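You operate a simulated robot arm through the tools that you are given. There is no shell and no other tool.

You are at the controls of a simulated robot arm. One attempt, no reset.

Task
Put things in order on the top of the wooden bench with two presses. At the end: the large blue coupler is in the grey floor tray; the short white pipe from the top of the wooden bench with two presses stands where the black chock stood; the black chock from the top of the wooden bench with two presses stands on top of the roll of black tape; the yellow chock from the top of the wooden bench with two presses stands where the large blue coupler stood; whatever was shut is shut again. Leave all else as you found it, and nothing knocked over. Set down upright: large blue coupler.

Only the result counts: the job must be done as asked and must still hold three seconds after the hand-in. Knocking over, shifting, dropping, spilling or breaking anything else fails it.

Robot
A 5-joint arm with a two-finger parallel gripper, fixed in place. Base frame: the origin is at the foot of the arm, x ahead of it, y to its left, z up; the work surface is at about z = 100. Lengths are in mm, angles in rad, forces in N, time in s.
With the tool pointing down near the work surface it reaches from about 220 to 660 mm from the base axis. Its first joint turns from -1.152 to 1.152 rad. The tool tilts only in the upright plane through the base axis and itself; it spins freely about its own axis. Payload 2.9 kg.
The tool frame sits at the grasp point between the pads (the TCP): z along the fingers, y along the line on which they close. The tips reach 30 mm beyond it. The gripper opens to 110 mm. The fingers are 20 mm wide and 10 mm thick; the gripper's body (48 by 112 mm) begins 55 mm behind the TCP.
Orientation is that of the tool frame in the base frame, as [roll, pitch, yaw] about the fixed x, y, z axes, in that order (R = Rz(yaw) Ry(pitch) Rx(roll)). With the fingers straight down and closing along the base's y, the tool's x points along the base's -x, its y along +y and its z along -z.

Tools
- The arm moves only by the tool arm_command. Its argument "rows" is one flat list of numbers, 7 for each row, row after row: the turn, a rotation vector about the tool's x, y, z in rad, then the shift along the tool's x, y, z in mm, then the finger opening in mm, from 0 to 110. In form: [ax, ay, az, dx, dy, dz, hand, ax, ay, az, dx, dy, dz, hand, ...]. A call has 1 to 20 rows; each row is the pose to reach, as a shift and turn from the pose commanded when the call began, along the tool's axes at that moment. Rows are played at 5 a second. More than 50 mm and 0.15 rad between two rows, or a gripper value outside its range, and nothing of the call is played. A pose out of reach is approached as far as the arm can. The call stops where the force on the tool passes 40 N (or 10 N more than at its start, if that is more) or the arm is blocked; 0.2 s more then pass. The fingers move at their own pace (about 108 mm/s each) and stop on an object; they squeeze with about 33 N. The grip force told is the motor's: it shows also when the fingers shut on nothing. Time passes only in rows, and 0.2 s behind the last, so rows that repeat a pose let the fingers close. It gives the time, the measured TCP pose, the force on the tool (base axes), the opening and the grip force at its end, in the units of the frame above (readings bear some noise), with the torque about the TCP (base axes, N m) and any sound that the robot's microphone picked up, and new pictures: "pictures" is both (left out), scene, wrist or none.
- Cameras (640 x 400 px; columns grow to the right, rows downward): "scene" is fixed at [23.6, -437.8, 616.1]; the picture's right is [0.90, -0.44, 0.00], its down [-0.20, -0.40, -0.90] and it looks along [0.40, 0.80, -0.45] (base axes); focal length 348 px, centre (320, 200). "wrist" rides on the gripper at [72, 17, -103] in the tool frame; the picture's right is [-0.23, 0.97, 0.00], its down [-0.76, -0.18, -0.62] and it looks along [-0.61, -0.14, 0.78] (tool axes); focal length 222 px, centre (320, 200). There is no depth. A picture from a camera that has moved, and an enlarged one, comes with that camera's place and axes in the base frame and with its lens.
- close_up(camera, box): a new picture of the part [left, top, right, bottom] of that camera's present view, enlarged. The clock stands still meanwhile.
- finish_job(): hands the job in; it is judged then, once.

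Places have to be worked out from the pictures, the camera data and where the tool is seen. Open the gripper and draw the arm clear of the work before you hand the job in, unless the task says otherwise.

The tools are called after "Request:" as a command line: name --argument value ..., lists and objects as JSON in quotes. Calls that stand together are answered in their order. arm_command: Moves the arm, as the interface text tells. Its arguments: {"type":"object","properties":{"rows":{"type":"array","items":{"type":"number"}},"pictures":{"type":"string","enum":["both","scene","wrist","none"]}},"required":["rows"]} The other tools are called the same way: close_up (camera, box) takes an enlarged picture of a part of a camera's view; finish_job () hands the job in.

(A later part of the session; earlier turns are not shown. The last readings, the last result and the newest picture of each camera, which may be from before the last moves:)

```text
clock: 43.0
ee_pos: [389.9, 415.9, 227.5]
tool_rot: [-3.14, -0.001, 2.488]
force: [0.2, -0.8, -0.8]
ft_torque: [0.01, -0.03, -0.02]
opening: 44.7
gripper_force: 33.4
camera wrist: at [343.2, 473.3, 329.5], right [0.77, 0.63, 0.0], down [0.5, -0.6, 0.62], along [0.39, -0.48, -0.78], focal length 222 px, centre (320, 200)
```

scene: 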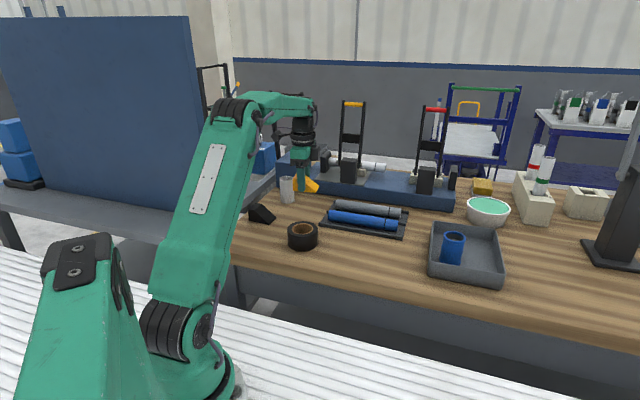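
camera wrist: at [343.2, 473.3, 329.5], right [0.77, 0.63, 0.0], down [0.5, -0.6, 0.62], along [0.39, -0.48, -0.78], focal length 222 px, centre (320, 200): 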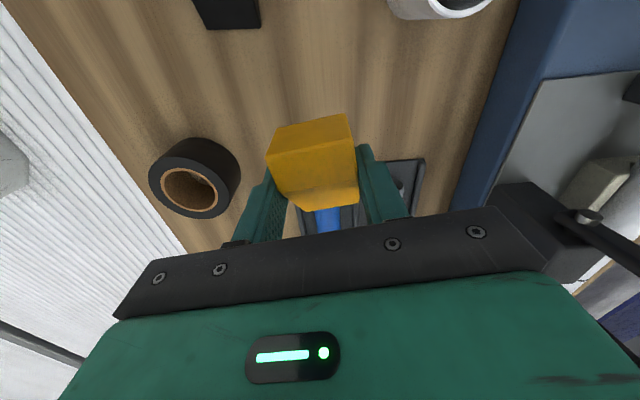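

TCP is at (390, 416), within 2 mm of the target. I correct and lower most of the way.

Request:
arm_command --rows '[0, 0, 0, -0.5, 0.3, 3, 0, 0, 0, 0, -1.5, 0.8, 10, 0, 0, 0, 0, -1.5, 0.8, 20, 0, 0, 0, 0, -1.5, 0.8, 32, 0, 0, 0, 0, -1.5, 0.8, 44, 0, 0, 0, 0, -1.5, 0.8, 56, 0, 0, 0, 0, -1.5, 0.8, 67, 0, 0, 0, 0, -1.5, 0.8, 76, 0, 0, 0, 0, -1.5, 0.8, 83, 0, 0, 0, 0, -1.5, 0.8, 86, 0, 0, 0, 0, -1.5, 0.8, 88, 0, 0, 0, 0, -1.5, 0.8, 88, 0]' --pictures "scene"

```text
clock: 45.6
ee_pos: [391.0, 413.6, 137.2]
tool_rot: [-3.14, 0.001, 2.485]
force: [1.1, 0.4, -1.5]
ft_torque: [-0.01, 0.01, 0.03]
opening: 44.5
gripper_force: 32.7
```

scene: 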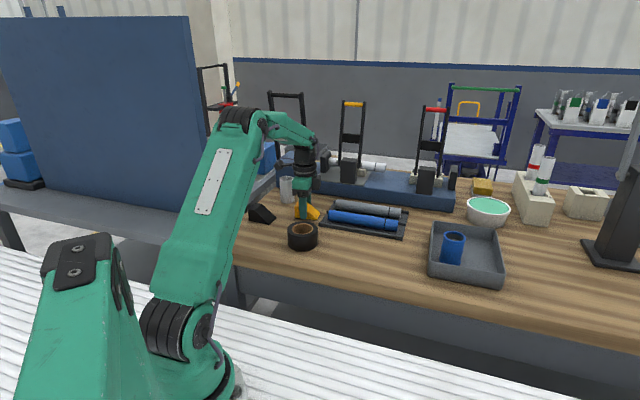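

I fine-tune by 2 mm and lower in small steps until contact.

Request:
arm_command --rows '[0, 0, 0, 0.7, 1.5, 0, 0, 0, 0, 0, 0.7, 1.5, 0.7, 0, 0, 0, 0, 0.7, 1.5, 1.4, 0, 0, 0, 0, 0.7, 1.5, 1.8, 0, 0, 0, 0, 0.7, 1.5, 1.8, 0]' --pictures "none"

```text
clock: 46.8
ee_pos: [392.4, 417.2, 135.5]
tool_rot: [-3.141, -0.001, 2.487]
force: [-0.3, -0.1, -1.0]
ft_torque: [-0.02, -0.01, 0.0]
opening: 44.4
gripper_force: 33.0
```

Request:
arm_command --rows '[0, 0, 0, 0, -0.7, 0.4, 0, 0, 0, 0, 0, -0.7, 0.8, 0, 0, 0, 0, 0, -0.7, 1.2, 0, 0, 0, 0, 0, -0.7, 1.2, 0]' --pictures "none"

```text
clock: 47.8
ee_pos: [391.4, 417.4, 135.4]
tool_rot: [-3.141, -0.001, 2.489]
force: [-2.3, -0.8, 4.3]
ft_torque: [-0.11, 0.14, -0.01]
opening: 44.6
gripper_force: 32.9
```

The reading of +4 N shows contact with the bench. I release and rise straight up.

Request:
arm_command --rows '[0, 0, 0, 0, 0, 0, 48, 0, 0, 0, 0, 0, 0, 56, 0, 0, 0, 0, 0, 0, 68, 0, 0, 0, 0, 0, 0, 68, 0, 0, 0, 0, 0, -6, 68, 0, 0, 0, 0, 0, -16, 68, 0, 0, 0, 0, 0, -32, 68, 0, 0, 0, 0, 0, -52, 68, 0, 0, 0, 0, 0, -77, 68, 0, 0, 0, 0, 0, -105, 68, 0, 0, 0, 0, 0, -130, 68, 0, 0, 0, 0, 0, -130, 68]'

Request:
close_up --camera "scene" --box '[230, 160, 430, 285]'

Request:
close_up --camera "wrist" --box '[120, 0, 520, 250]'

```text
clock: 50.4
ee_pos: [391.0, 415.7, 266.6]
tool_rot: [3.141, -0.001, 2.489]
force: [0.1, -0.5, 0.2]
ft_torque: [-0.01, 0.01, 0.02]
opening: 68.2
gripper_force: 0.1
camera wrist: at [344.4, 472.3, 369.9], right [0.77, 0.63, 0.0], down [0.5, -0.6, 0.62], along [0.4, -0.48, -0.78], focal length 222 px, centre (320, 200)
```

scene: 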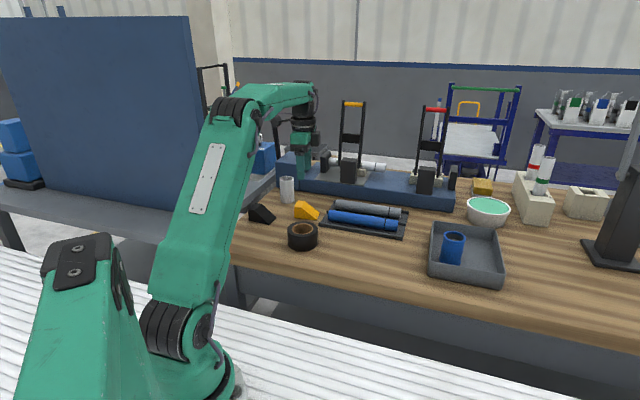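
wrist: 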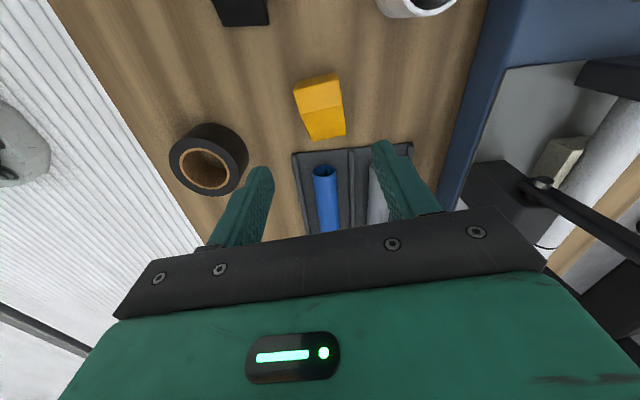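

```text
3.20 times, centred on (330, 222) of scene
camera zoom: at [23.6, -437.8, 616.1], right [0.9, -0.44, 0.0], down [-0.2, -0.4, -0.9], along [0.4, 0.8, -0.45], focal length 1115 px, centre (288, 128)
```

zoom: 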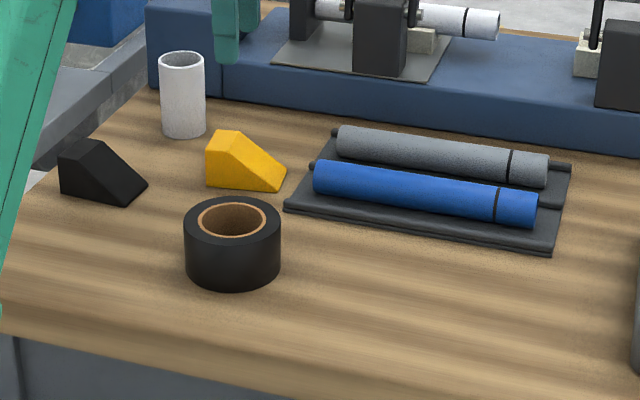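

```text
1.60 times, centred on (320, 125) of wrist
camera zoom: at [344.4, 472.3, 369.9], right [0.77, 0.63, 0.0], down [0.5, -0.6, 0.62], along [0.4, -0.48, -0.78], focal length 355 px, centre (320, 320)
```

zoom: 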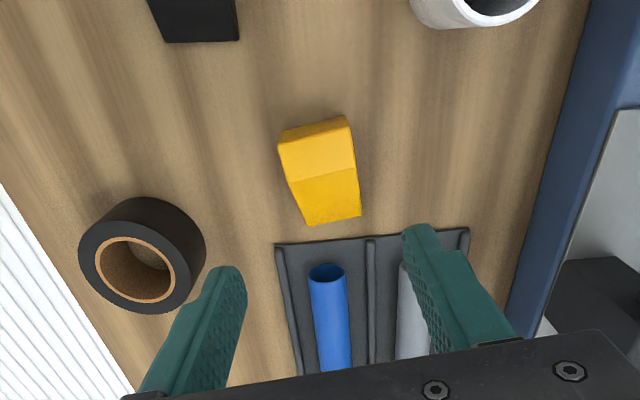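

The yellow chock now stands on the coupler's old spot. Next I move above the black chock (about (270, 451)) to measure it.

Request:
arm_command --rows '[0, 0, 0.01, 8, -3, 0, 72, 0, 0, 0.04, 30, -10, 0, 72, 0, 0, 0.07, 55, -19, 0, 72, 0, 0, 0.1, 80, -28, 0, 72, 0, 0, 0.133, 105, -36, 0, 72, 0, 0, 0.133, 126, -43.7, 0, 72, 0, 0, 0.133, 126, -43.7, 0, 72]'

Request:
close_up --camera "wrist" --box '[200, 30, 440, 180]'

Request:
close_up --camera "scene" --box '[230, 185, 310, 235]'

```text
clock: 52.0
ee_pos: [264.2, 459.6, 264.4]
tool_rot: [-3.141, 0.0, 2.353]
force: [0.3, -0.7, 0.4]
ft_torque: [0.05, 0.03, -0.02]
opening: 72.0
gripper_force: 0.0
camera wrist: at [226.5, 522.7, 367.8], right [0.85, 0.53, 0.0], down [0.41, -0.67, 0.62], along [0.33, -0.53, -0.78], focal length 222 px, centre (320, 200)
```

scene: 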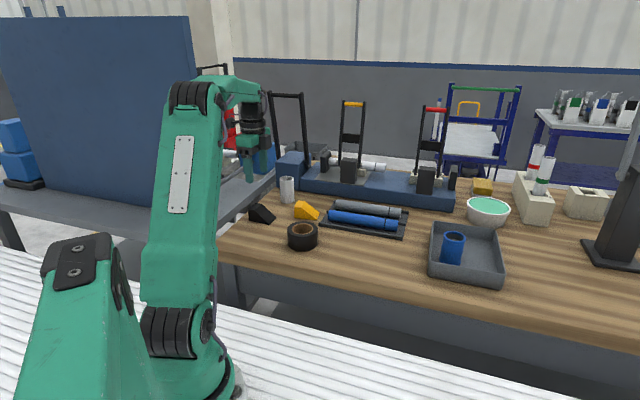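
wrist: 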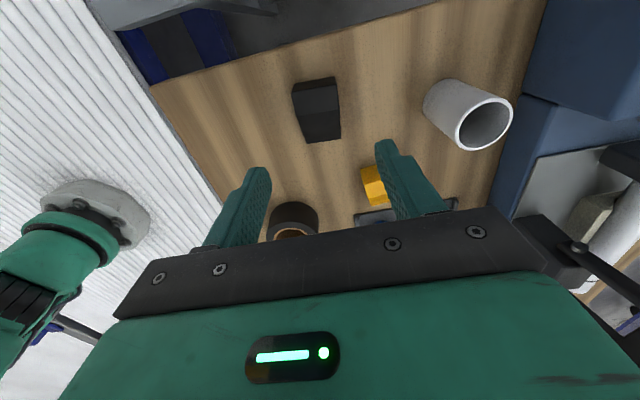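

```text
2.67 times, centred on (320, 105) of wrist
camera zoom: at [226.5, 522.7, 367.8], right [0.85, 0.53, 0.0], down [0.41, -0.67, 0.62], along [0.33, -0.53, -0.78], focal length 592 px, centre (320, 453)
```

zoom: 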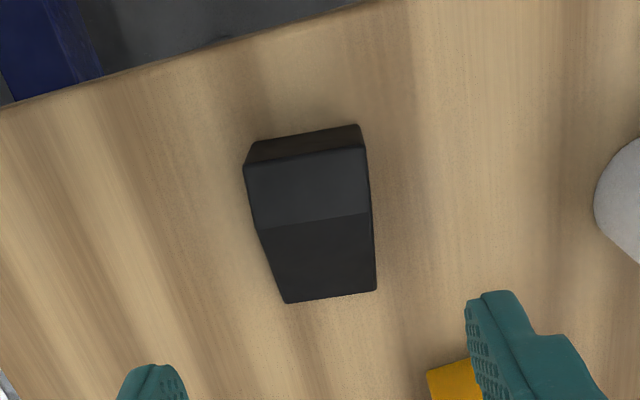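

```text
8.00 times, centred on (270, 210) of scene
camera zoom: at [23.6, -437.8, 616.1], right [0.9, -0.44, 0.0], down [-0.2, -0.4, -0.9], along [0.4, 0.8, -0.45], focal length 2788 px, centre (720, 120)
```

zoom: 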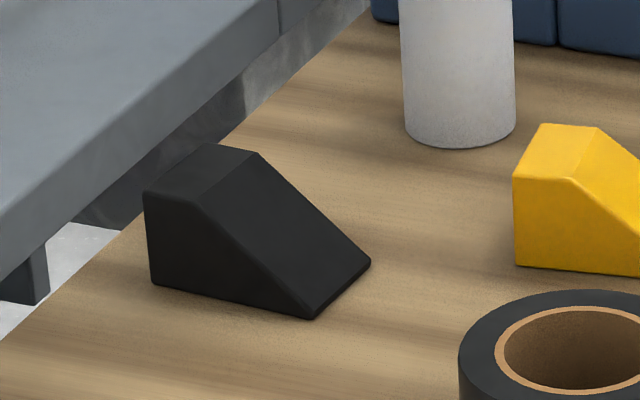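

The black chock's footprint centre measures (271, 452) from both cameras, long axis at −49°. I turn by 0.067 rad to align, and go to just above it to check.

Request:
arm_command --rows '[0, 0, 0.02, -1, 0, 20, 72, 0, 0, 0.045, -2, 0, 40, 72, 0, 0, 0.067, -2.4, 0, 60, 72, 0, 0, 0.067, -2.4, 0, 78, 72, 0, 0, 0.067, -2.4, 0, 78, 72]' --pictures "wrist"

Request:
close_up --camera "wrist" --box '[200, 80, 440, 230]'

```text
clock: 53.2
ee_pos: [269.4, 456.1, 183.7]
tool_rot: [-3.141, -0.002, 2.287]
force: [-1.2, 0.1, 0.0]
ft_torque: [-0.01, 0.04, 0.0]
opening: 72.2
gripper_force: 0.1
camera wrist: at [235.0, 520.7, 287.2], right [0.88, 0.47, 0.0], down [0.37, -0.69, 0.62], along [0.29, -0.55, -0.78], focal length 222 px, centre (320, 200)
```

wrist: 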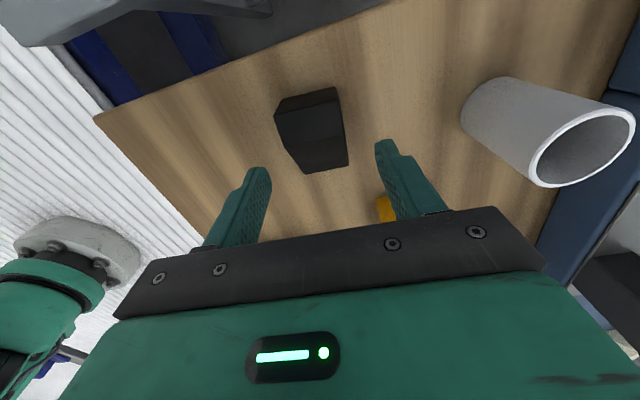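

```text
2.67 times, centred on (320, 155) of wrist
camera zoom: at [235.0, 520.7, 287.2], right [0.88, 0.47, 0.0], down [0.37, -0.69, 0.62], along [0.29, -0.55, -0.78], focal length 592 px, centre (320, 320)
```

zoom: 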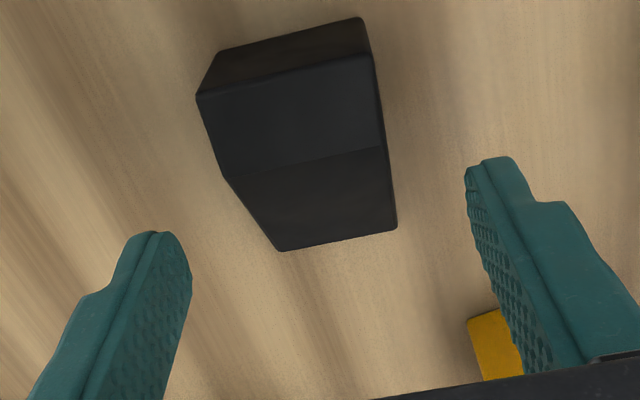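

The tool sits about 4 mm toward the tip from the intended grip point; chock alignment is good. I correct and descend to z of about 134, still open.

Request:
arm_command --rows '[0, 0, 0, 2, -0.6, 12, 72, 0, 0, 0, 4, -1.2, 25, 72, 0, 0, 0, 4, -1.2, 38, 72, 0, 0, 0, 4, -1.2, 48.5, 72, 0, 0, 0, 4, -1.2, 48.5, 72]' --pictures "wrist"

```text
clock: 54.4
ee_pos: [264.0, 459.5, 136.8]
tool_rot: [-3.141, 0.001, 2.288]
force: [0.5, -0.5, -0.2]
ft_torque: [0.03, 0.01, 0.02]
opening: 72.1
gripper_force: 0.1
camera wrist: at [229.6, 524.7, 239.8], right [0.88, 0.47, 0.0], down [0.37, -0.69, 0.62], along [0.29, -0.55, -0.78], focal length 222 px, centre (320, 200)
```

wrist: 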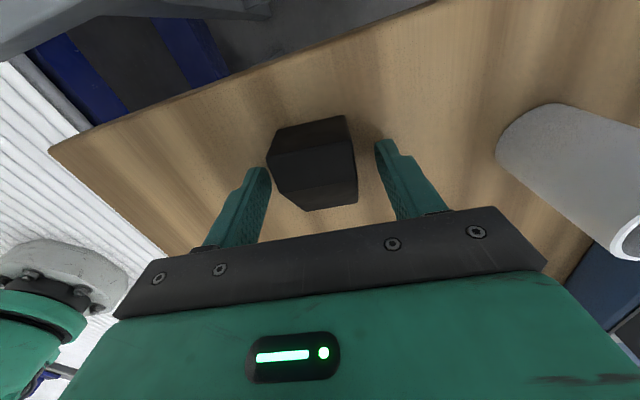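

Close to target at (264, 459.5). I shift 2 mm, lower 1.5 mm and close on the chock.

Request:
arm_command --rows '[0, 0, 0, -1.5, 0, 1.5, 72, 0, 0, 0, -1.5, 0, 1.5, 60, 0, 0, 0, -1.5, 0, 1.5, 50, 0, 0, 0, -1.5, 0, 1.5, 0, 0, 0, 0, -1.5, 0, 1.5, 0, 0, 0, 0, -1.5, 0, 1.5, 0]' --pictures "wrist"

Request:
close_up --camera "wrist" --box '[200, 80, 440, 230]'

```text
clock: 55.8
ee_pos: [264.4, 458.1, 135.0]
tool_rot: [-3.141, 0.0, 2.286]
force: [0.9, -0.4, 0.4]
ft_torque: [-0.04, 0.02, 0.0]
opening: 44.7
gripper_force: 32.9
camera wrist: at [230.2, 523.5, 239.2], right [0.88, 0.47, 0.0], down [0.37, -0.69, 0.62], along [0.29, -0.55, -0.78], focal length 222 px, centre (320, 200)
```

wrist: 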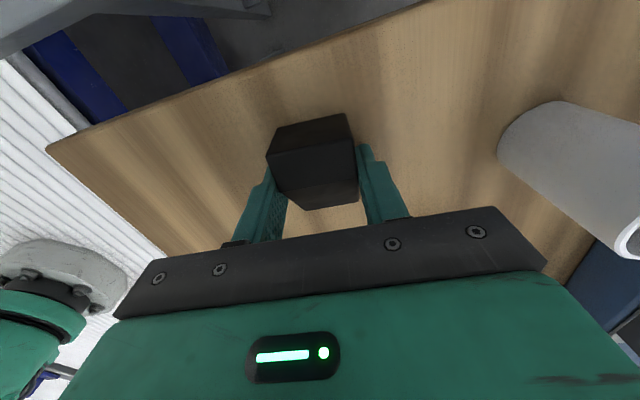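

```text
2.67 times, centred on (320, 155) of wrist
camera zoom: at [230.2, 523.5, 239.2], right [0.88, 0.47, 0.0], down [0.37, -0.69, 0.62], along [0.29, -0.55, -0.78], focal length 592 px, centre (320, 320)
```

zoom: 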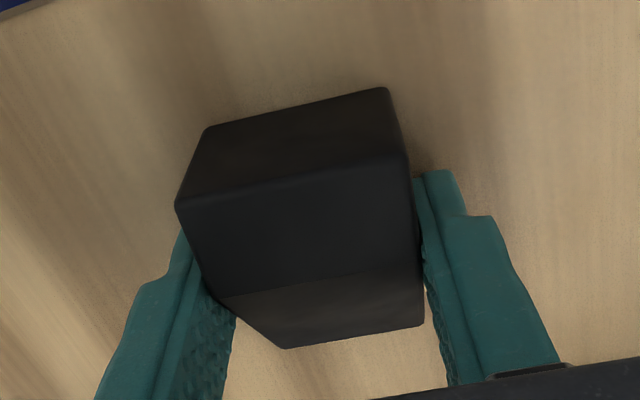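

The black chock is gripped at 44.7 mm. I lift it gently by 110 mm and check.

Request:
arm_command --rows '[0, 0, 0, 0, 0, -1, 0, 0, 0, 0, 0, 0, -3, 0, 0, 0, 0, 0, 0, -6, 0, 0, 0, 0, 0, 0, -11, 0, 0, 0, 0, 0, 0, -18, 0, 0, 0, 0, 0, 0, -27, 0, 0, 0, 0, 0, 0, -37, 0, 0, 0, 0, 0, 0, -47, 0, 0, 0, 0, 0, 0, -57, 0, 0, 0, 0, 0, 0, -67, 0, 0, 0, 0, 0, 0, -77, 0, 0, 0, 0, 0, 0, -87, 0, 0, 0, 0, 0, 0, -97, 0, 0, 0, 0, 0, 0, -105, 0, 0, 0, 0, 0, 0, -110, 0, 0, 0, 0, 0, 0, -110, 0]'

Request:
close_up --camera "scene" --box '[262, 210, 342, 260]'

```text
clock: 59.2
ee_pos: [265.2, 457.6, 248.2]
tool_rot: [3.14, -0.001, 2.286]
force: [0.5, 0.3, -1.4]
ft_torque: [0.04, 0.06, -0.01]
opening: 44.4
gripper_force: 33.3
camera wrist: at [230.5, 523.6, 350.2], right [0.88, 0.47, 0.0], down [0.37, -0.69, 0.62], along [0.29, -0.55, -0.78], focal length 222 px, centre (320, 200)
```

scene: 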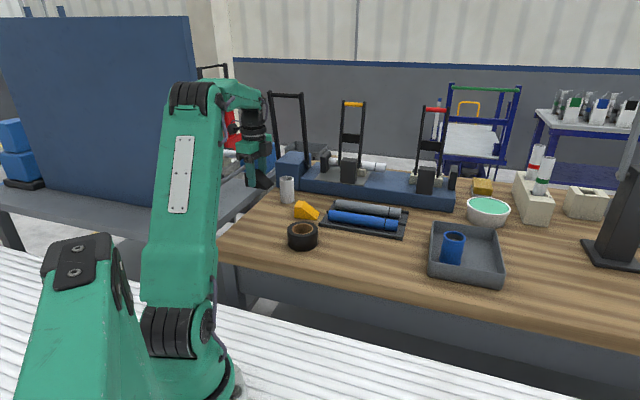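
wrist: 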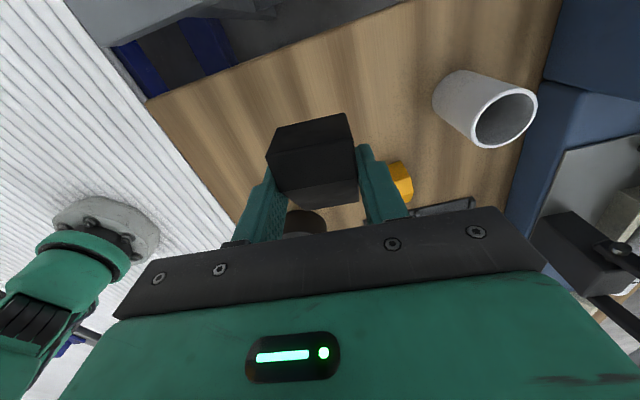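

```text
8.00 times, centred on (302, 235) of scene
camera zoom: at [23.6, -437.8, 616.1], right [0.9, -0.44, 0.0], down [-0.2, -0.4, -0.9], along [0.4, 0.8, -0.45], focal length 2788 px, centre (464, -80)
```

zoom: 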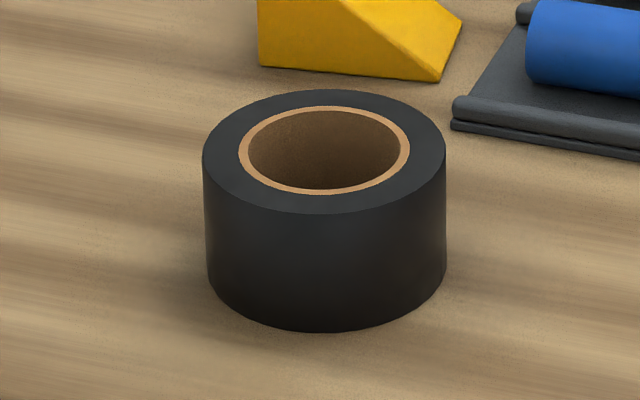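

The chock is held. The tape's top centre measures (328, 282), with its top at z of about 143. I carry the chock to above it.

Request:
arm_command --rows '[0, 0, 0, -2, -0.7, 0, 0, 0, 0, 0, -9, -3.7, 0, 0, 0, 0, 0, -22, -9, 0, 0, 0, 0, 0, -38, -15.5, 0, 0, 0, 0, 0, -56, -23, 0, 0, 0, 0, 0, -74, -30, 0, 0, 0, 0, 0, -92, -37.5, 0, 0, 0, 0, 0, -110, -45, 0, 0, 0, 0, 0, -128, -52.3, 0, 0, 0, 0, 0, -145, -59, 0, 0, 0, 0, 0, -158, -64.5, 0, 0, 0, 0, 0, -164.5, -67.2, 0, 0, 0, 0, 0, -165.8, -67.7, 0, 0, 0, 0, 0, -165.8, -67.7, 0, 0, 0, 0, 0, -165.8, -67.7, 0, 0]'

Request:
close_up --camera "wrist" --box '[200, 80, 440, 230]'

Request:
close_up --camera "scene" --box '[242, 160, 370, 260]'

```text
clock: 62.4
ee_pos: [322.4, 290.7, 246.4]
tool_rot: [-3.14, -0.001, 2.285]
force: [-0.1, 0.2, -1.3]
ft_torque: [0.0, 0.0, 0.03]
opening: 44.5
gripper_force: 32.7
camera wrist: at [288.2, 355.0, 349.2], right [0.88, 0.47, 0.0], down [0.37, -0.69, 0.62], along [0.29, -0.55, -0.78], focal length 222 px, centre (320, 200)
```

scene: 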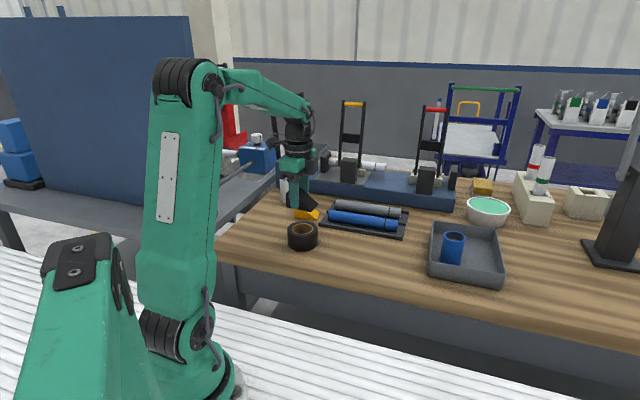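
wrist: 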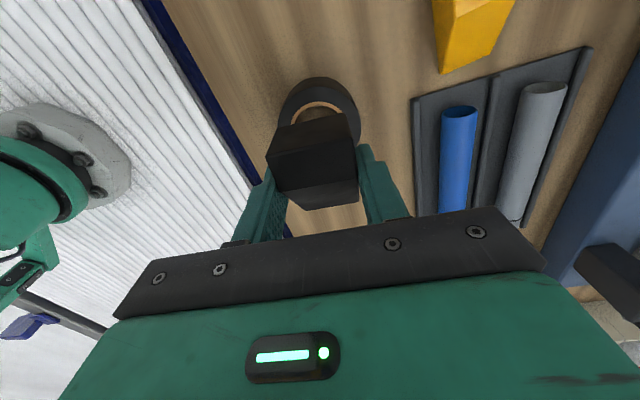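

```text
2.67 times, centred on (320, 155) of wrist
camera zoom: at [288.2, 355.0, 349.2], right [0.88, 0.47, 0.0], down [0.37, -0.69, 0.62], along [0.29, -0.55, -0.78], focal length 592 px, centre (320, 320)
```

zoom: 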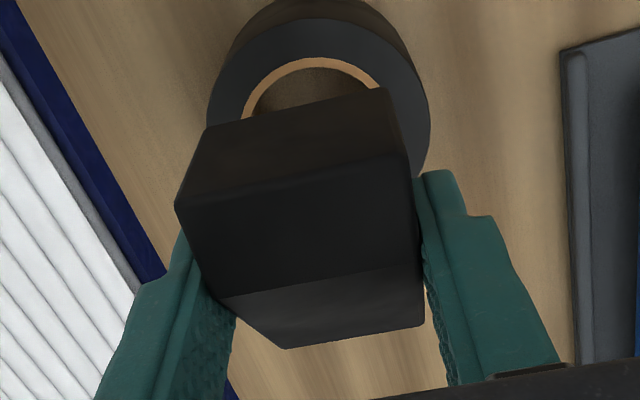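

```text
4.00 times, centred on (306, 210) of scene
camera zoom: at [23.6, -437.8, 616.1], right [0.9, -0.44, 0.0], down [-0.2, -0.4, -0.9], along [0.4, 0.8, -0.45], focal length 1394 px, centre (376, 160)
```

zoom: 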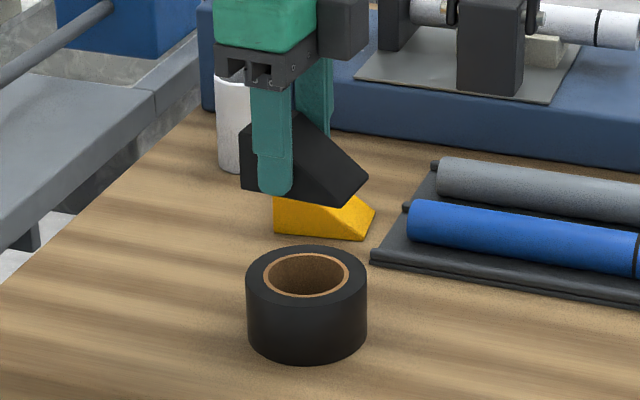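

By combining both cameras the chock's base centre (about (328, 284)) is within 2–3 mm of the tape's centre. I lower it to just above the tape and look again.

Request:
arm_command --rows '[0, 0, 0, 0, 0, 2, 0, 0, 0, 0, 0, 0, 7, 0, 0, 0, 0, 0, 0, 15, 0, 0, 0, 0, 0, 0, 25, 0, 0, 0, 0, 0, 0, 35, 0, 0, 0, 0, 0, 0, 45, 0, 0, 0, 0, 0, 0, 53, 0, 0, 0, 0, 0, 0, 58, 0, 0, 0, 0, 0, 0, 60, 0, 0, 0, 0, 0, 0, 60, 0]'

Request:
close_up --camera "wrist" --box '[200, 80, 440, 230]'

Request:
close_up --camera "scene" --box '[262, 200, 342, 260]'

```text
clock: 64.6
ee_pos: [321.5, 287.8, 185.8]
tool_rot: [-3.141, 0.001, 2.287]
force: [-0.1, -0.9, -1.5]
ft_torque: [0.0, -0.01, 0.01]
opening: 44.8
gripper_force: 33.6
camera wrist: at [288.0, 354.2, 289.4], right [0.88, 0.47, 0.0], down [0.37, -0.69, 0.62], along [0.29, -0.55, -0.78], focal length 222 px, centre (320, 200)
```

scene: 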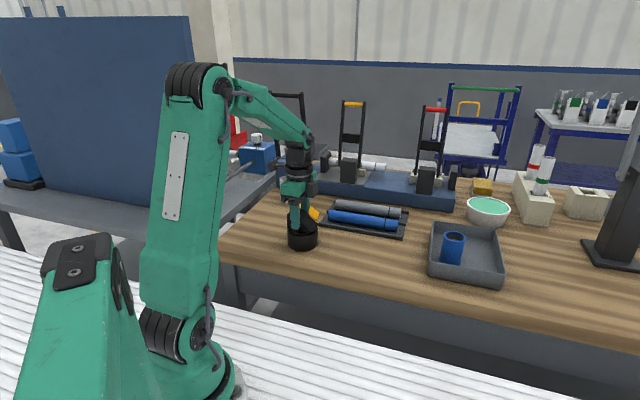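
wrist: 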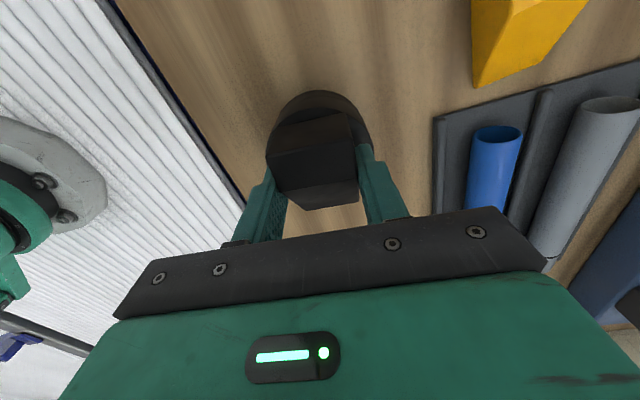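

```text
2.67 times, centred on (320, 155) of wrist
camera zoom: at [288.0, 354.2, 289.4], right [0.88, 0.47, 0.0], down [0.37, -0.69, 0.62], along [0.29, -0.55, -0.78], focal length 592 px, centre (320, 320)
```

zoom: 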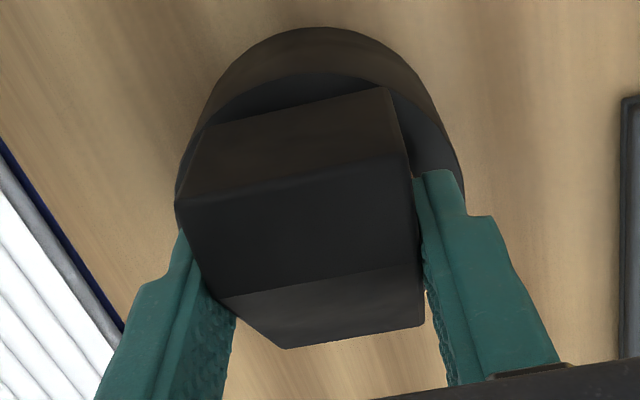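

```text
6.67 times, centred on (302, 230) of scene
camera zoom: at [23.6, -437.8, 616.1], right [0.9, -0.44, 0.0], down [-0.2, -0.4, -0.9], along [0.4, 0.8, -0.45], focal length 2323 px, centre (440, 0)
```

zoom: 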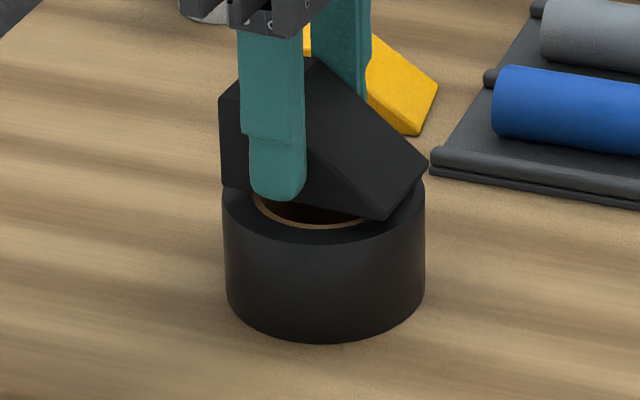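

The chock is well centred over the tape in both views with about 7 mm of gap. I lower it slowly.

Request:
arm_command --rows '[0, 0, 0, 0, 0, 1, 0, 0, 0, 0, 0, 0, 2, 0, 0, 0, 0, 0, 0, 3, 0, 0, 0, 0, 0, 0, 4, 0, 0, 0, 0, 0, 0, 4.7, 0, 0, 0, 0, 0, 0, 4.7, 0]' --pictures "none"

```text
clock: 66.0
ee_pos: [322.9, 287.4, 181.7]
tool_rot: [3.14, 0.0, 2.286]
force: [0.0, -0.3, -1.6]
ft_torque: [-0.01, 0.02, 0.02]
opening: 44.4
gripper_force: 33.5
```

Request:
arm_command --rows '[0, 0, 0, 0, 0, 0.7, 0, 0, 0, 0, 0, 0, 1.4, 0, 0, 0, 0, 0, 0, 2.0, 0, 0, 0, 0, 0, 0, 2.0, 0]' --pictures "none"

```text
clock: 67.0
ee_pos: [322.1, 288.1, 181.7]
tool_rot: [3.14, 0.0, 2.286]
force: [-2.2, -12.0, 25.3]
ft_torque: [-0.7, 0.15, -0.1]
opening: 44.4
gripper_force: 32.6
```

Contact at z = 181.7 with 25 N. I back off about 1 mm to relieve it before releasing.

Request:
arm_command --rows '[0, 0, 0, 0, 0, -0.5, 0, 0, 0, 0, 0, 0, -1.0, 0, 0, 0, 0, 0, 0, -1.4, 0, 0, 0, 0, 0, 0, -1.4, 0]' --pictures "none"

```text
clock: 68.0
ee_pos: [322.8, 288.2, 181.3]
tool_rot: [3.136, -0.001, 2.285]
force: [-0.6, 8.3, 14.0]
ft_torque: [0.3, 0.18, -0.09]
opening: 44.5
gripper_force: 32.2
```

Request:
arm_command --rows '[0, 0, 0, 0, 0, -0.4, 0, 0, 0, 0, 0, 0, -0.6, 0, 0, 0, 0, 0, 0, -0.6, 0]' --pictures "wrist"

Request:
close_up --camera "scene" --box '[262, 200, 342, 260]'

```text
clock: 68.8
ee_pos: [322.9, 287.2, 180.6]
tool_rot: [-3.139, -0.001, 2.286]
force: [2.3, 0.9, 3.2]
ft_torque: [0.09, -0.16, -0.04]
opening: 44.3
gripper_force: 32.8
camera wrist: at [288.2, 353.1, 284.0], right [0.88, 0.47, 0.0], down [0.37, -0.69, 0.62], along [0.29, -0.55, -0.78], focal length 222 px, centre (320, 200)
```

wrist: 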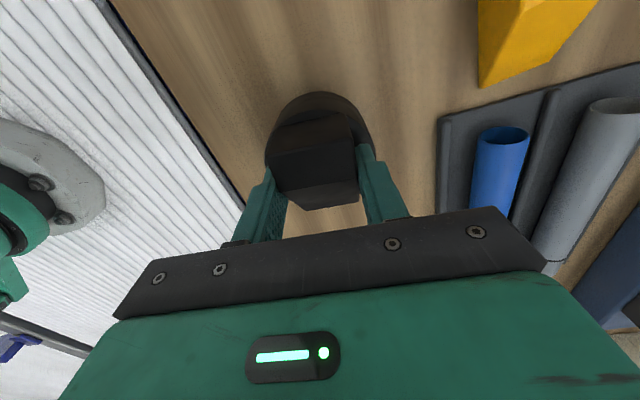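

```text
6.67 times, centred on (302, 230) of scene
camera zoom: at [23.6, -437.8, 616.1], right [0.9, -0.44, 0.0], down [-0.2, -0.4, -0.9], along [0.4, 0.8, -0.45], focal length 2323 px, centre (440, 0)
```

zoom: 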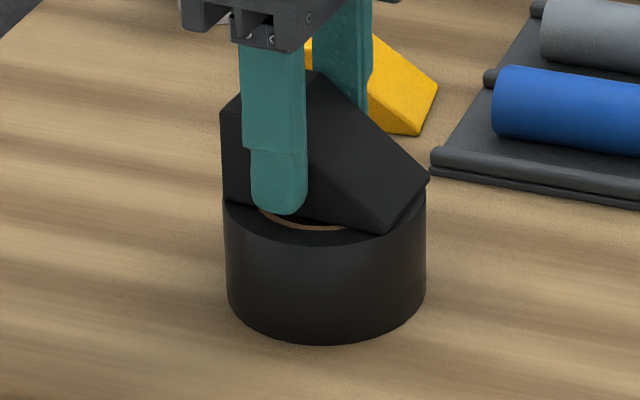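

The load is down to about 3 N and the chock rests centred on the tape. I open and rise straight up.

Request:
arm_command --rows '[0, 0, 0, 0, 0, 0, 48, 0, 0, 0, 0, 0, 0, 56, 0, 0, 0, 0, 0, 0, 68, 0, 0, 0, 0, 0, 0, 68, 0, 0, 0, 0, 0, -6, 68, 0, 0, 0, 0, 0, -16, 68, 0, 0, 0, 0, 0, -32, 68, 0, 0, 0, 0, 0, -52, 68, 0, 0, 0, 0, 0, -77, 68, 0, 0, 0, 0, 0, -100, 68, 0, 0, 0, 0, 0, -100, 68]'

Request:
close_up --camera "scene" --box '[230, 160, 358, 260]'

Request:
close_up --camera "wrist" --box '[200, 30, 440, 180]'

```text
clock: 71.2
ee_pos: [323.3, 287.7, 280.6]
tool_rot: [3.141, -0.001, 2.286]
force: [-0.1, 0.1, -0.6]
ft_torque: [0.01, -0.03, 0.01]
opening: 68.1
gripper_force: 0.1
camera wrist: at [288.7, 353.9, 383.3], right [0.88, 0.47, 0.0], down [0.37, -0.69, 0.62], along [0.29, -0.55, -0.78], focal length 222 px, centre (320, 200)
```

scene: 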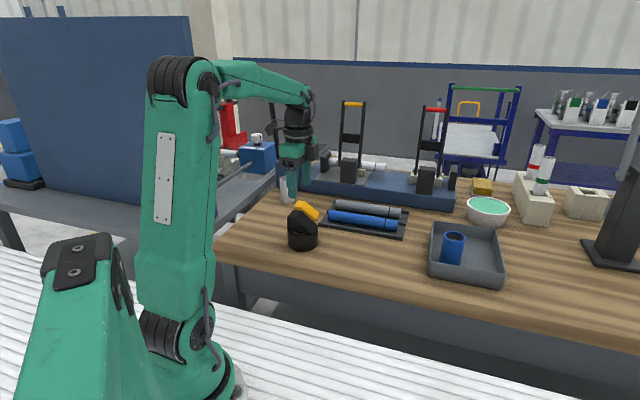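
wrist: 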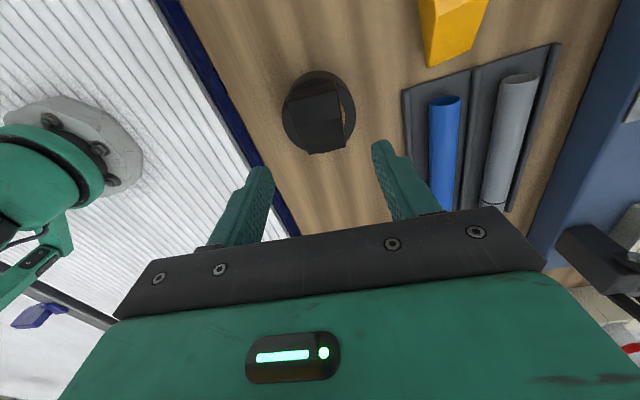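

```text
4.00 times, centred on (294, 210) of scene
camera zoom: at [23.6, -437.8, 616.1], right [0.9, -0.44, 0.0], down [-0.2, -0.4, -0.9], along [0.4, 0.8, -0.45], focal length 1394 px, centre (424, 160)
```

zoom: 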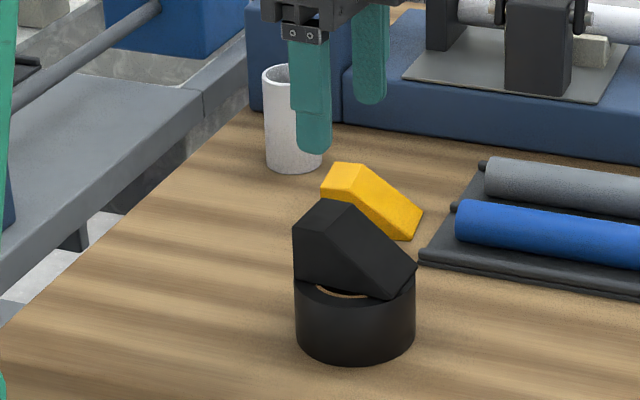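

```text
2.67 times, centred on (320, 105) of wrist
camera zoom: at [288.7, 353.9, 383.3], right [0.88, 0.47, 0.0], down [0.37, -0.69, 0.62], along [0.29, -0.55, -0.78], focal length 592 px, centre (320, 453)
```

zoom: 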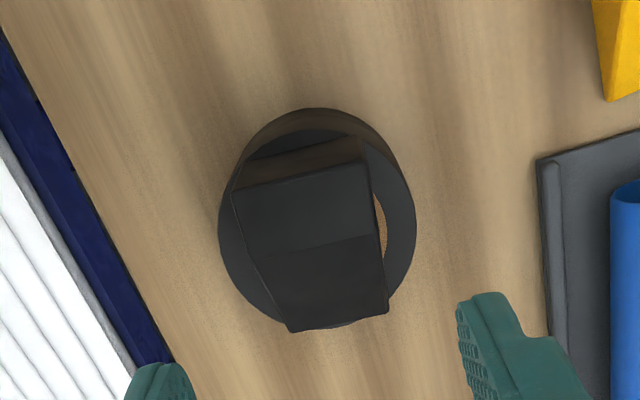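

The black chock sits on the tape. Next comes the white pipe at about (385, 540), near the reach limit: I turn the fingers to close tangentially (camera on the robot's side) and stop just short of it to look.

Request:
arm_command --rows '[0, 0, -0.13, 4, 4, 0, 75, 0, 0, -0.26, 14, 15, 2, 75, 0, 0, -0.4, 26, 28, 6, 75, 0, 0, -0.54, 38, 41, 10, 75, 0, 0, -0.68, 50, 54, 14, 75, 0, 0, -0.82, 62, 67, 18, 75, 0, 0, -0.96, 74, 80, 22, 75, 0, 0, -1.1, 86, 93, 26, 75, 0, 0, -1.24, 98, 106, 30, 75, 0, 0, -1.38, 110, 119, 34, 75, 0, 0, -1.52, 122, 132, 38, 75, 0, 0, -1.66, 132, 142, 40, 75, 0, 0, -1.8, 138.5, 149, 40, 75, 0, 0, -1.8, 138.5, 149, 40, 75]'

Request:
close_up --camera "scene" --box '[230, 140, 358, 240]'

```text
clock: 74.2
ee_pos: [343.1, 489.6, 243.3]
tool_rot: [-3.141, 0.0, -2.194]
force: [-0.5, 0.0, -0.9]
ft_torque: [0.0, 0.01, 0.01]
opening: 75.1
gripper_force: 0.1
camera wrist: at [288.0, 441.2, 345.2], right [-0.66, 0.75, 0.0], down [0.59, 0.51, 0.62], along [0.47, 0.41, -0.78], focal length 222 px, centre (320, 200)
```

scene: 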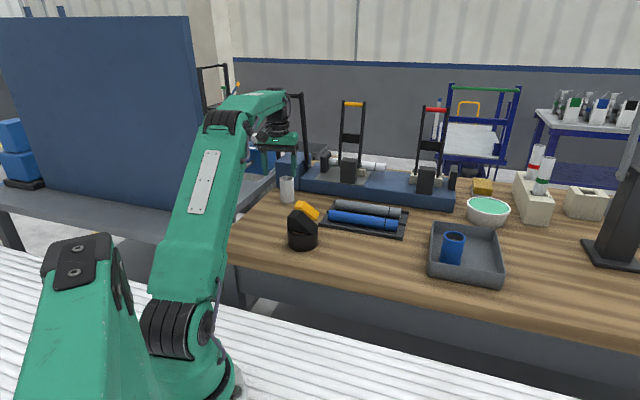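
wrist: 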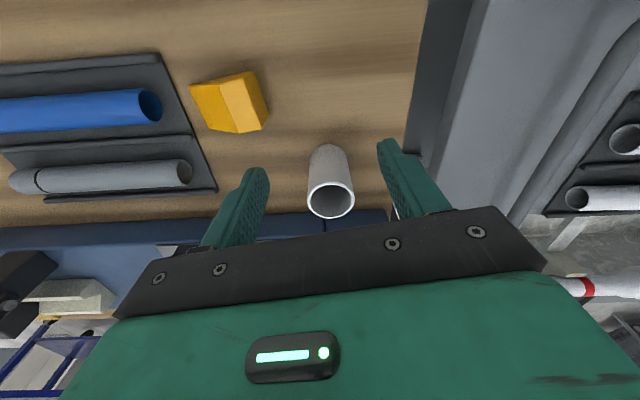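

```text
4.00 times, centred on (294, 190) of scene
camera zoom: at [23.6, -437.7, 616.1], right [0.9, -0.44, 0.0], down [-0.2, -0.4, -0.9], along [0.4, 0.8, -0.45], focal length 1394 px, centre (424, 240)
```

zoom: 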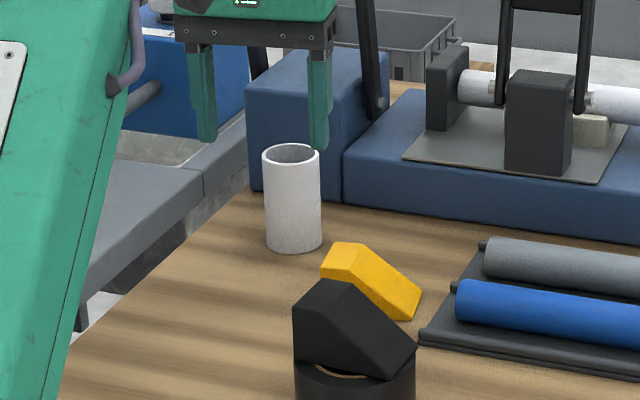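

The wrist view puts the pipe at (384, 540), clear of the blue block. I move out over it at a safe height and check how far the arm reaches.

Request:
arm_command --rows '[0, 0, 0, -10, -1, 4, 75, 0, 0, 0, -25, -2, 9, 75, 0, 0, 0, -40, -3, 14, 75, 0, 0, 0, -52, -4, 18, 75, 0, 0, 0, -60, -4, 20, 75, 0, 0, 0, -60, -4, 20, 75]'

```text
clock: 75.6
ee_pos: [377.1, 529.4, 218.7]
tool_rot: [3.14, 0.0, -2.198]
force: [-0.7, 0.3, -0.7]
ft_torque: [-0.03, -0.01, 0.01]
opening: 74.8
gripper_force: 0.0
out of reach, approached as far as the arm can: row 5, 6
camera wrist: at [321.1, 480.9, 322.3], right [-0.66, 0.75, 0.0], down [0.59, 0.51, 0.62], along [0.47, 0.41, -0.78], focal length 222 px, centre (320, 200)
```

scene: 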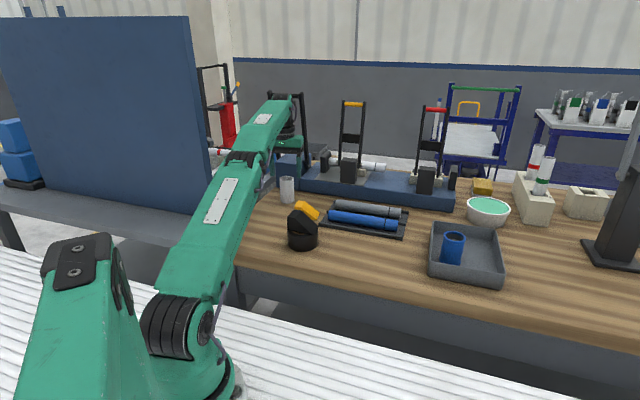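
wrist: 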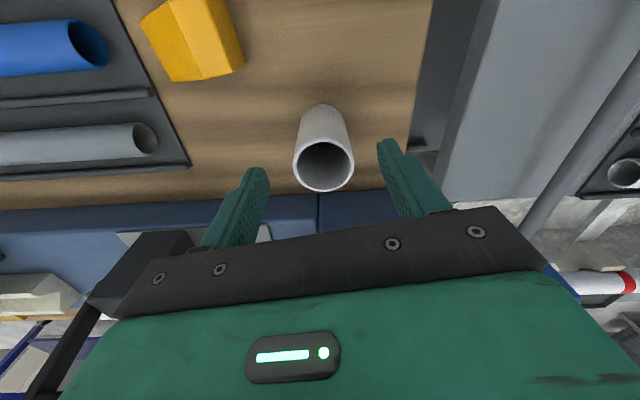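

Reach at this height stops at r = 650 mm, about 13 mm short of the pipe's axis. The fingers straddle the pipe, so I descend here, where the reach grows, and then see how far out it goes.

Request:
arm_command --rows '[0, 0, 0, 0, 0, 12, 75, 0, 0, 0, 0, 0, 26, 75, 0, 0, 0, 0, 0, 42, 75, 0, 0, 0, 0, 0, 56, 75, 0, 0, 0, 0, 0, 68, 75, 0, 0, 0, 0, 0, 75, 75, 0, 0, 0, 0, 0, 75, 75]'

Request:
close_up --camera "scene" --box '[250, 140, 346, 215]'

```text
clock: 77.2
ee_pos: [376.0, 528.3, 145.8]
tool_rot: [-3.141, 0.0, -2.197]
force: [-0.3, -0.6, 0.2]
ft_torque: [0.01, -0.01, -0.02]
opening: 74.8
gripper_force: 0.0
camera wrist: at [321.2, 479.8, 249.1], right [-0.66, 0.75, 0.0], down [0.59, 0.51, 0.62], along [0.47, 0.41, -0.78], focal length 222 px, centre (320, 200)
```

scene: 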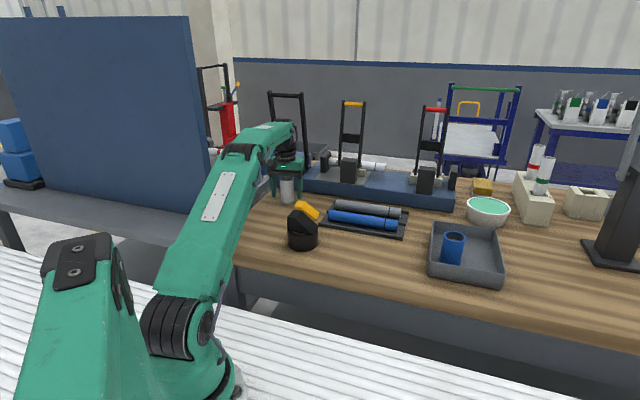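
wrist: 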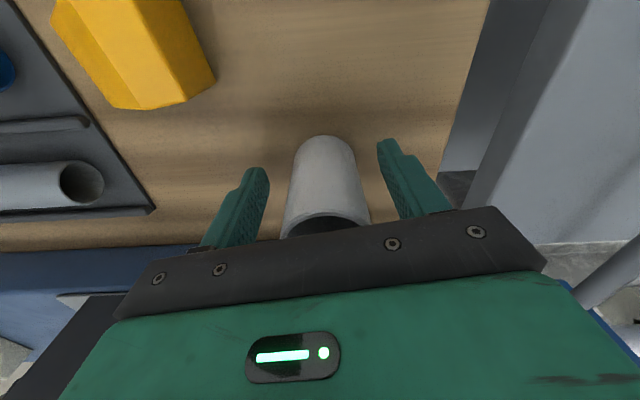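

```text
5.33 times, centred on (298, 178) of scene
camera zoom: at [23.6, -437.8, 616.1], right [0.9, -0.44, 0.0], down [-0.2, -0.4, -0.9], along [0.4, 0.8, -0.45], focal length 1859 px, centre (437, 320)
```

zoom: 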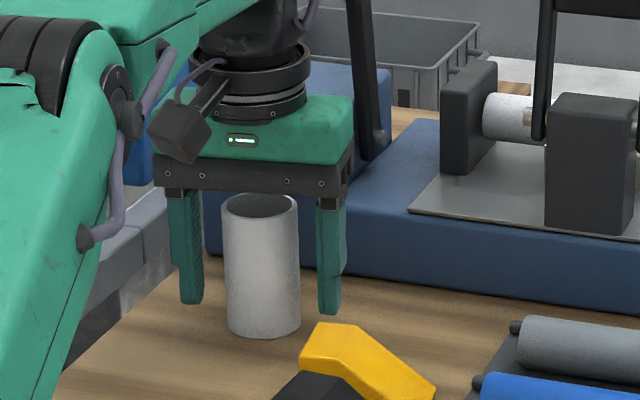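

The fingers straddle the pipe; its axis is about 14 mm further out. I push outward along the radius by 12 mm.

Request:
arm_command --rows '[0, 0, 0, -3, 0.2, 0, 75, 0, 0, 0, -6, 0.3, 0, 75, 0, 0, 0, -9, 0.4, 0, 75, 0, 0, 0, -12, 0.5, 0, 75, 0, 0, 0, -12, 0.5, 0, 75]' --pictures "wrist"

Request:
close_up --camera "wrist" --box '[200, 80, 440, 230]'

Request:
close_up --camera "scene" --box '[250, 140, 346, 215]'

```text
clock: 78.4
ee_pos: [383.9, 539.7, 145.7]
tool_rot: [3.141, 0.0, -2.197]
force: [0.5, 0.8, 0.7]
ft_torque: [-0.01, 0.0, -0.01]
opening: 75.1
gripper_force: 0.1
camera wrist: at [327.2, 491.7, 248.5], right [-0.66, 0.75, 0.0], down [0.59, 0.51, 0.62], along [0.47, 0.41, -0.78], focal length 222 px, centre (320, 200)
```

wrist: 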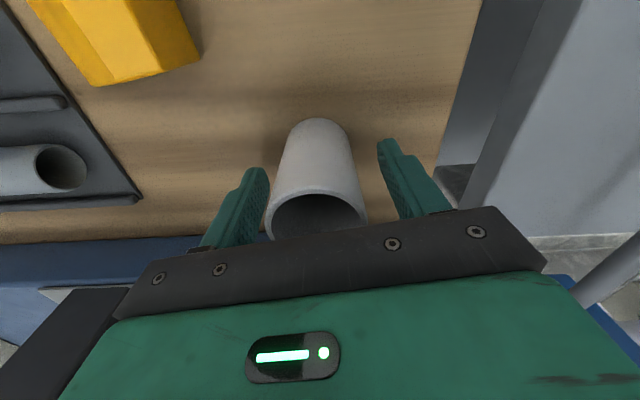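

```text
2.67 times, centred on (320, 155) of wrist
camera zoom: at [327.2, 491.7, 248.5], right [-0.66, 0.75, 0.0], down [0.59, 0.51, 0.62], along [0.47, 0.41, -0.78], focal length 592 px, centre (320, 320)
```

zoom: 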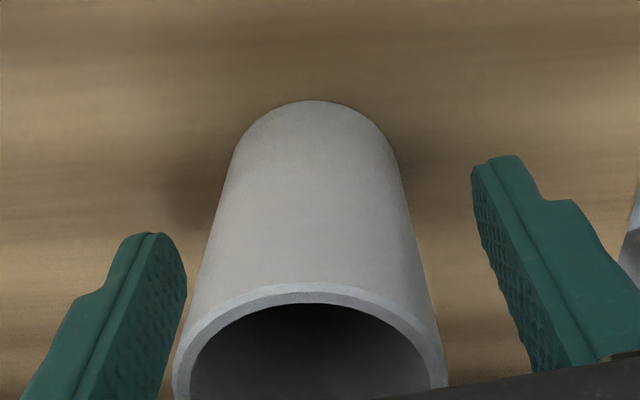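

```text
5.33 times, centred on (298, 178) of scene
camera zoom: at [23.6, -437.8, 616.1], right [0.9, -0.44, 0.0], down [-0.2, -0.4, -0.9], along [0.4, 0.8, -0.45], focal length 1859 px, centre (437, 320)
```

zoom: 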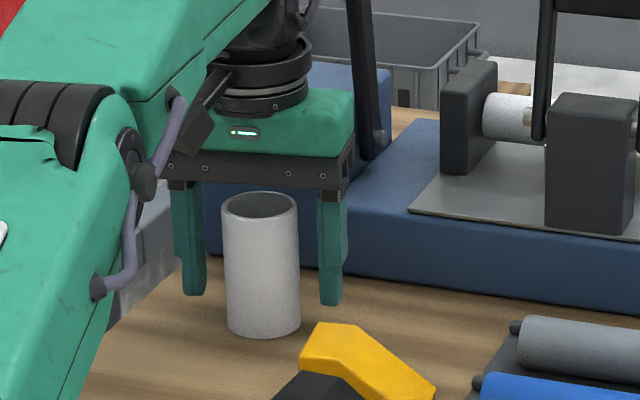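

TCP is now at (383.9, 539.7), on the pipe's axis. I lower 6 mm and close on the pipe.

Request:
arm_command --rows '[0, 0, 0, 0, 0, 3, 75, 0, 0, 0, 0, 0, 6, 70, 0, 0, 0, 0, 0, 6, 60, 0, 0, 0, 0, 0, 6, 52, 0, 0, 0, 0, 0, 6, 0, 0, 0, 0, 0, 0, 6, 0, 0, 0, 0, 0, 0, 6, 0]' --pictures "wrist"

Request:
close_up --camera "wrist" --box '[200, 80, 440, 230]'

```text
clock: 80.0
ee_pos: [385.1, 539.8, 139.5]
tool_rot: [3.141, 0.001, -2.2]
force: [-0.4, 0.1, 1.5]
ft_torque: [0.01, 0.01, 0.0]
opening: 44.4
gripper_force: 33.0
camera wrist: at [328.5, 491.2, 242.1], right [-0.66, 0.75, 0.0], down [0.59, 0.51, 0.62], along [0.47, 0.41, -0.78], focal length 222 px, centre (320, 200)
```

wrist: 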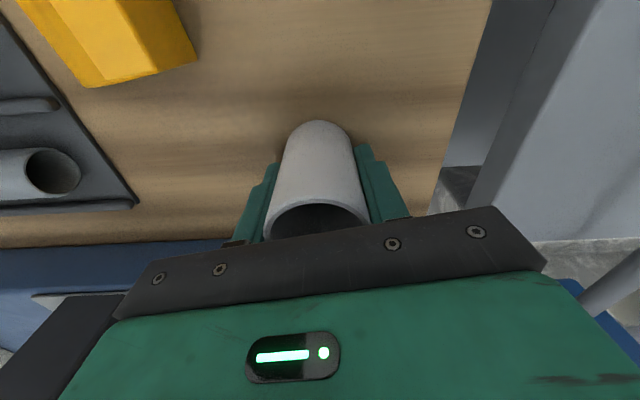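

```text
2.67 times, centred on (320, 155) of wrist
camera zoom: at [328.5, 491.2, 242.1], right [-0.66, 0.75, 0.0], down [0.59, 0.51, 0.62], along [0.47, 0.41, -0.78], focal length 592 px, centre (320, 320)
```

zoom: 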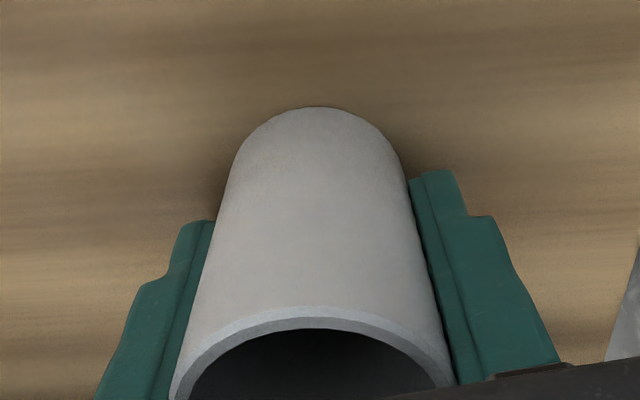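

The pipe is gripped at 44.4 mm. Since reach shrinks with height, I lift gently while drawing inward.

Request:
arm_command --rows '[0, 0, 0, 0, 0, -1, 0, 0, 0, 0, 0.5, 0, -3, 0, 0, 0, 0, 2, 0, -6, 0, 0, 0, 0, 4, 0, -10, 0, 0, 0, 0, 8, 0, -16, 0, 0, 0, 0, 13, 0, -23, 0, 0, 0, 0, 18, 0, -31, 0, 0, 0, 0, 24, 0, -39, 0, 0, 0, 0, 30, 0, -47, 0, 0, 0, 0, 36, 0, -55, 0, 0, 0, 0, 42, 0, -63, 0, 0, 0, 0, 47, 0, -70, 0, 0, 0, 0, 50, 0, -74, 0, 0, 0, 0, 51, 0, -75, 0, 0, 0, 0, 51, 0, -75, 0]'

```text
clock: 83.2
ee_pos: [354.3, 498.3, 213.8]
tool_rot: [3.141, -0.001, -2.199]
force: [0.6, -0.6, 0.6]
ft_torque: [0.02, 0.02, -0.03]
opening: 44.2
gripper_force: 33.2
camera wrist: at [298.4, 449.7, 316.1], right [-0.66, 0.75, 0.0], down [0.59, 0.51, 0.62], along [0.47, 0.41, -0.78], focal length 222 px, centre (320, 200)
```

scene: 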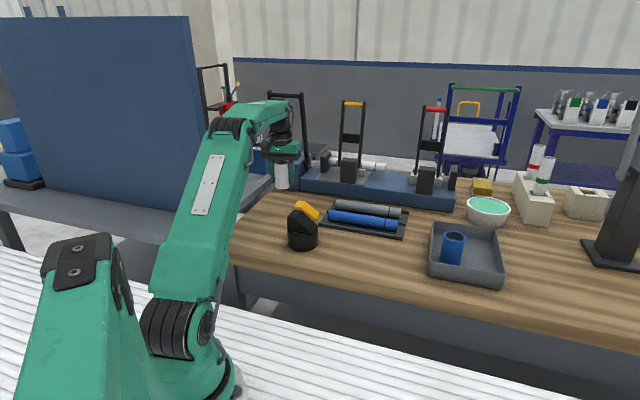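
wrist: 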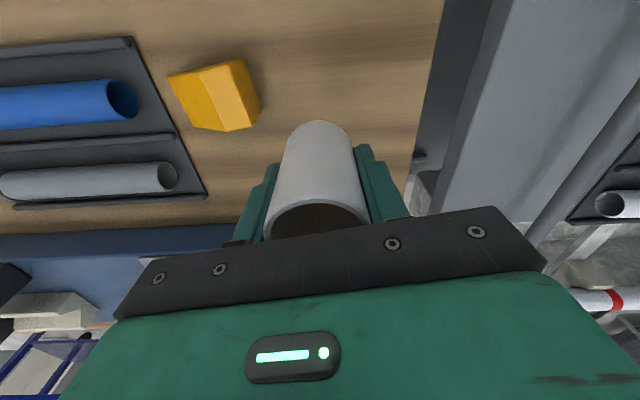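

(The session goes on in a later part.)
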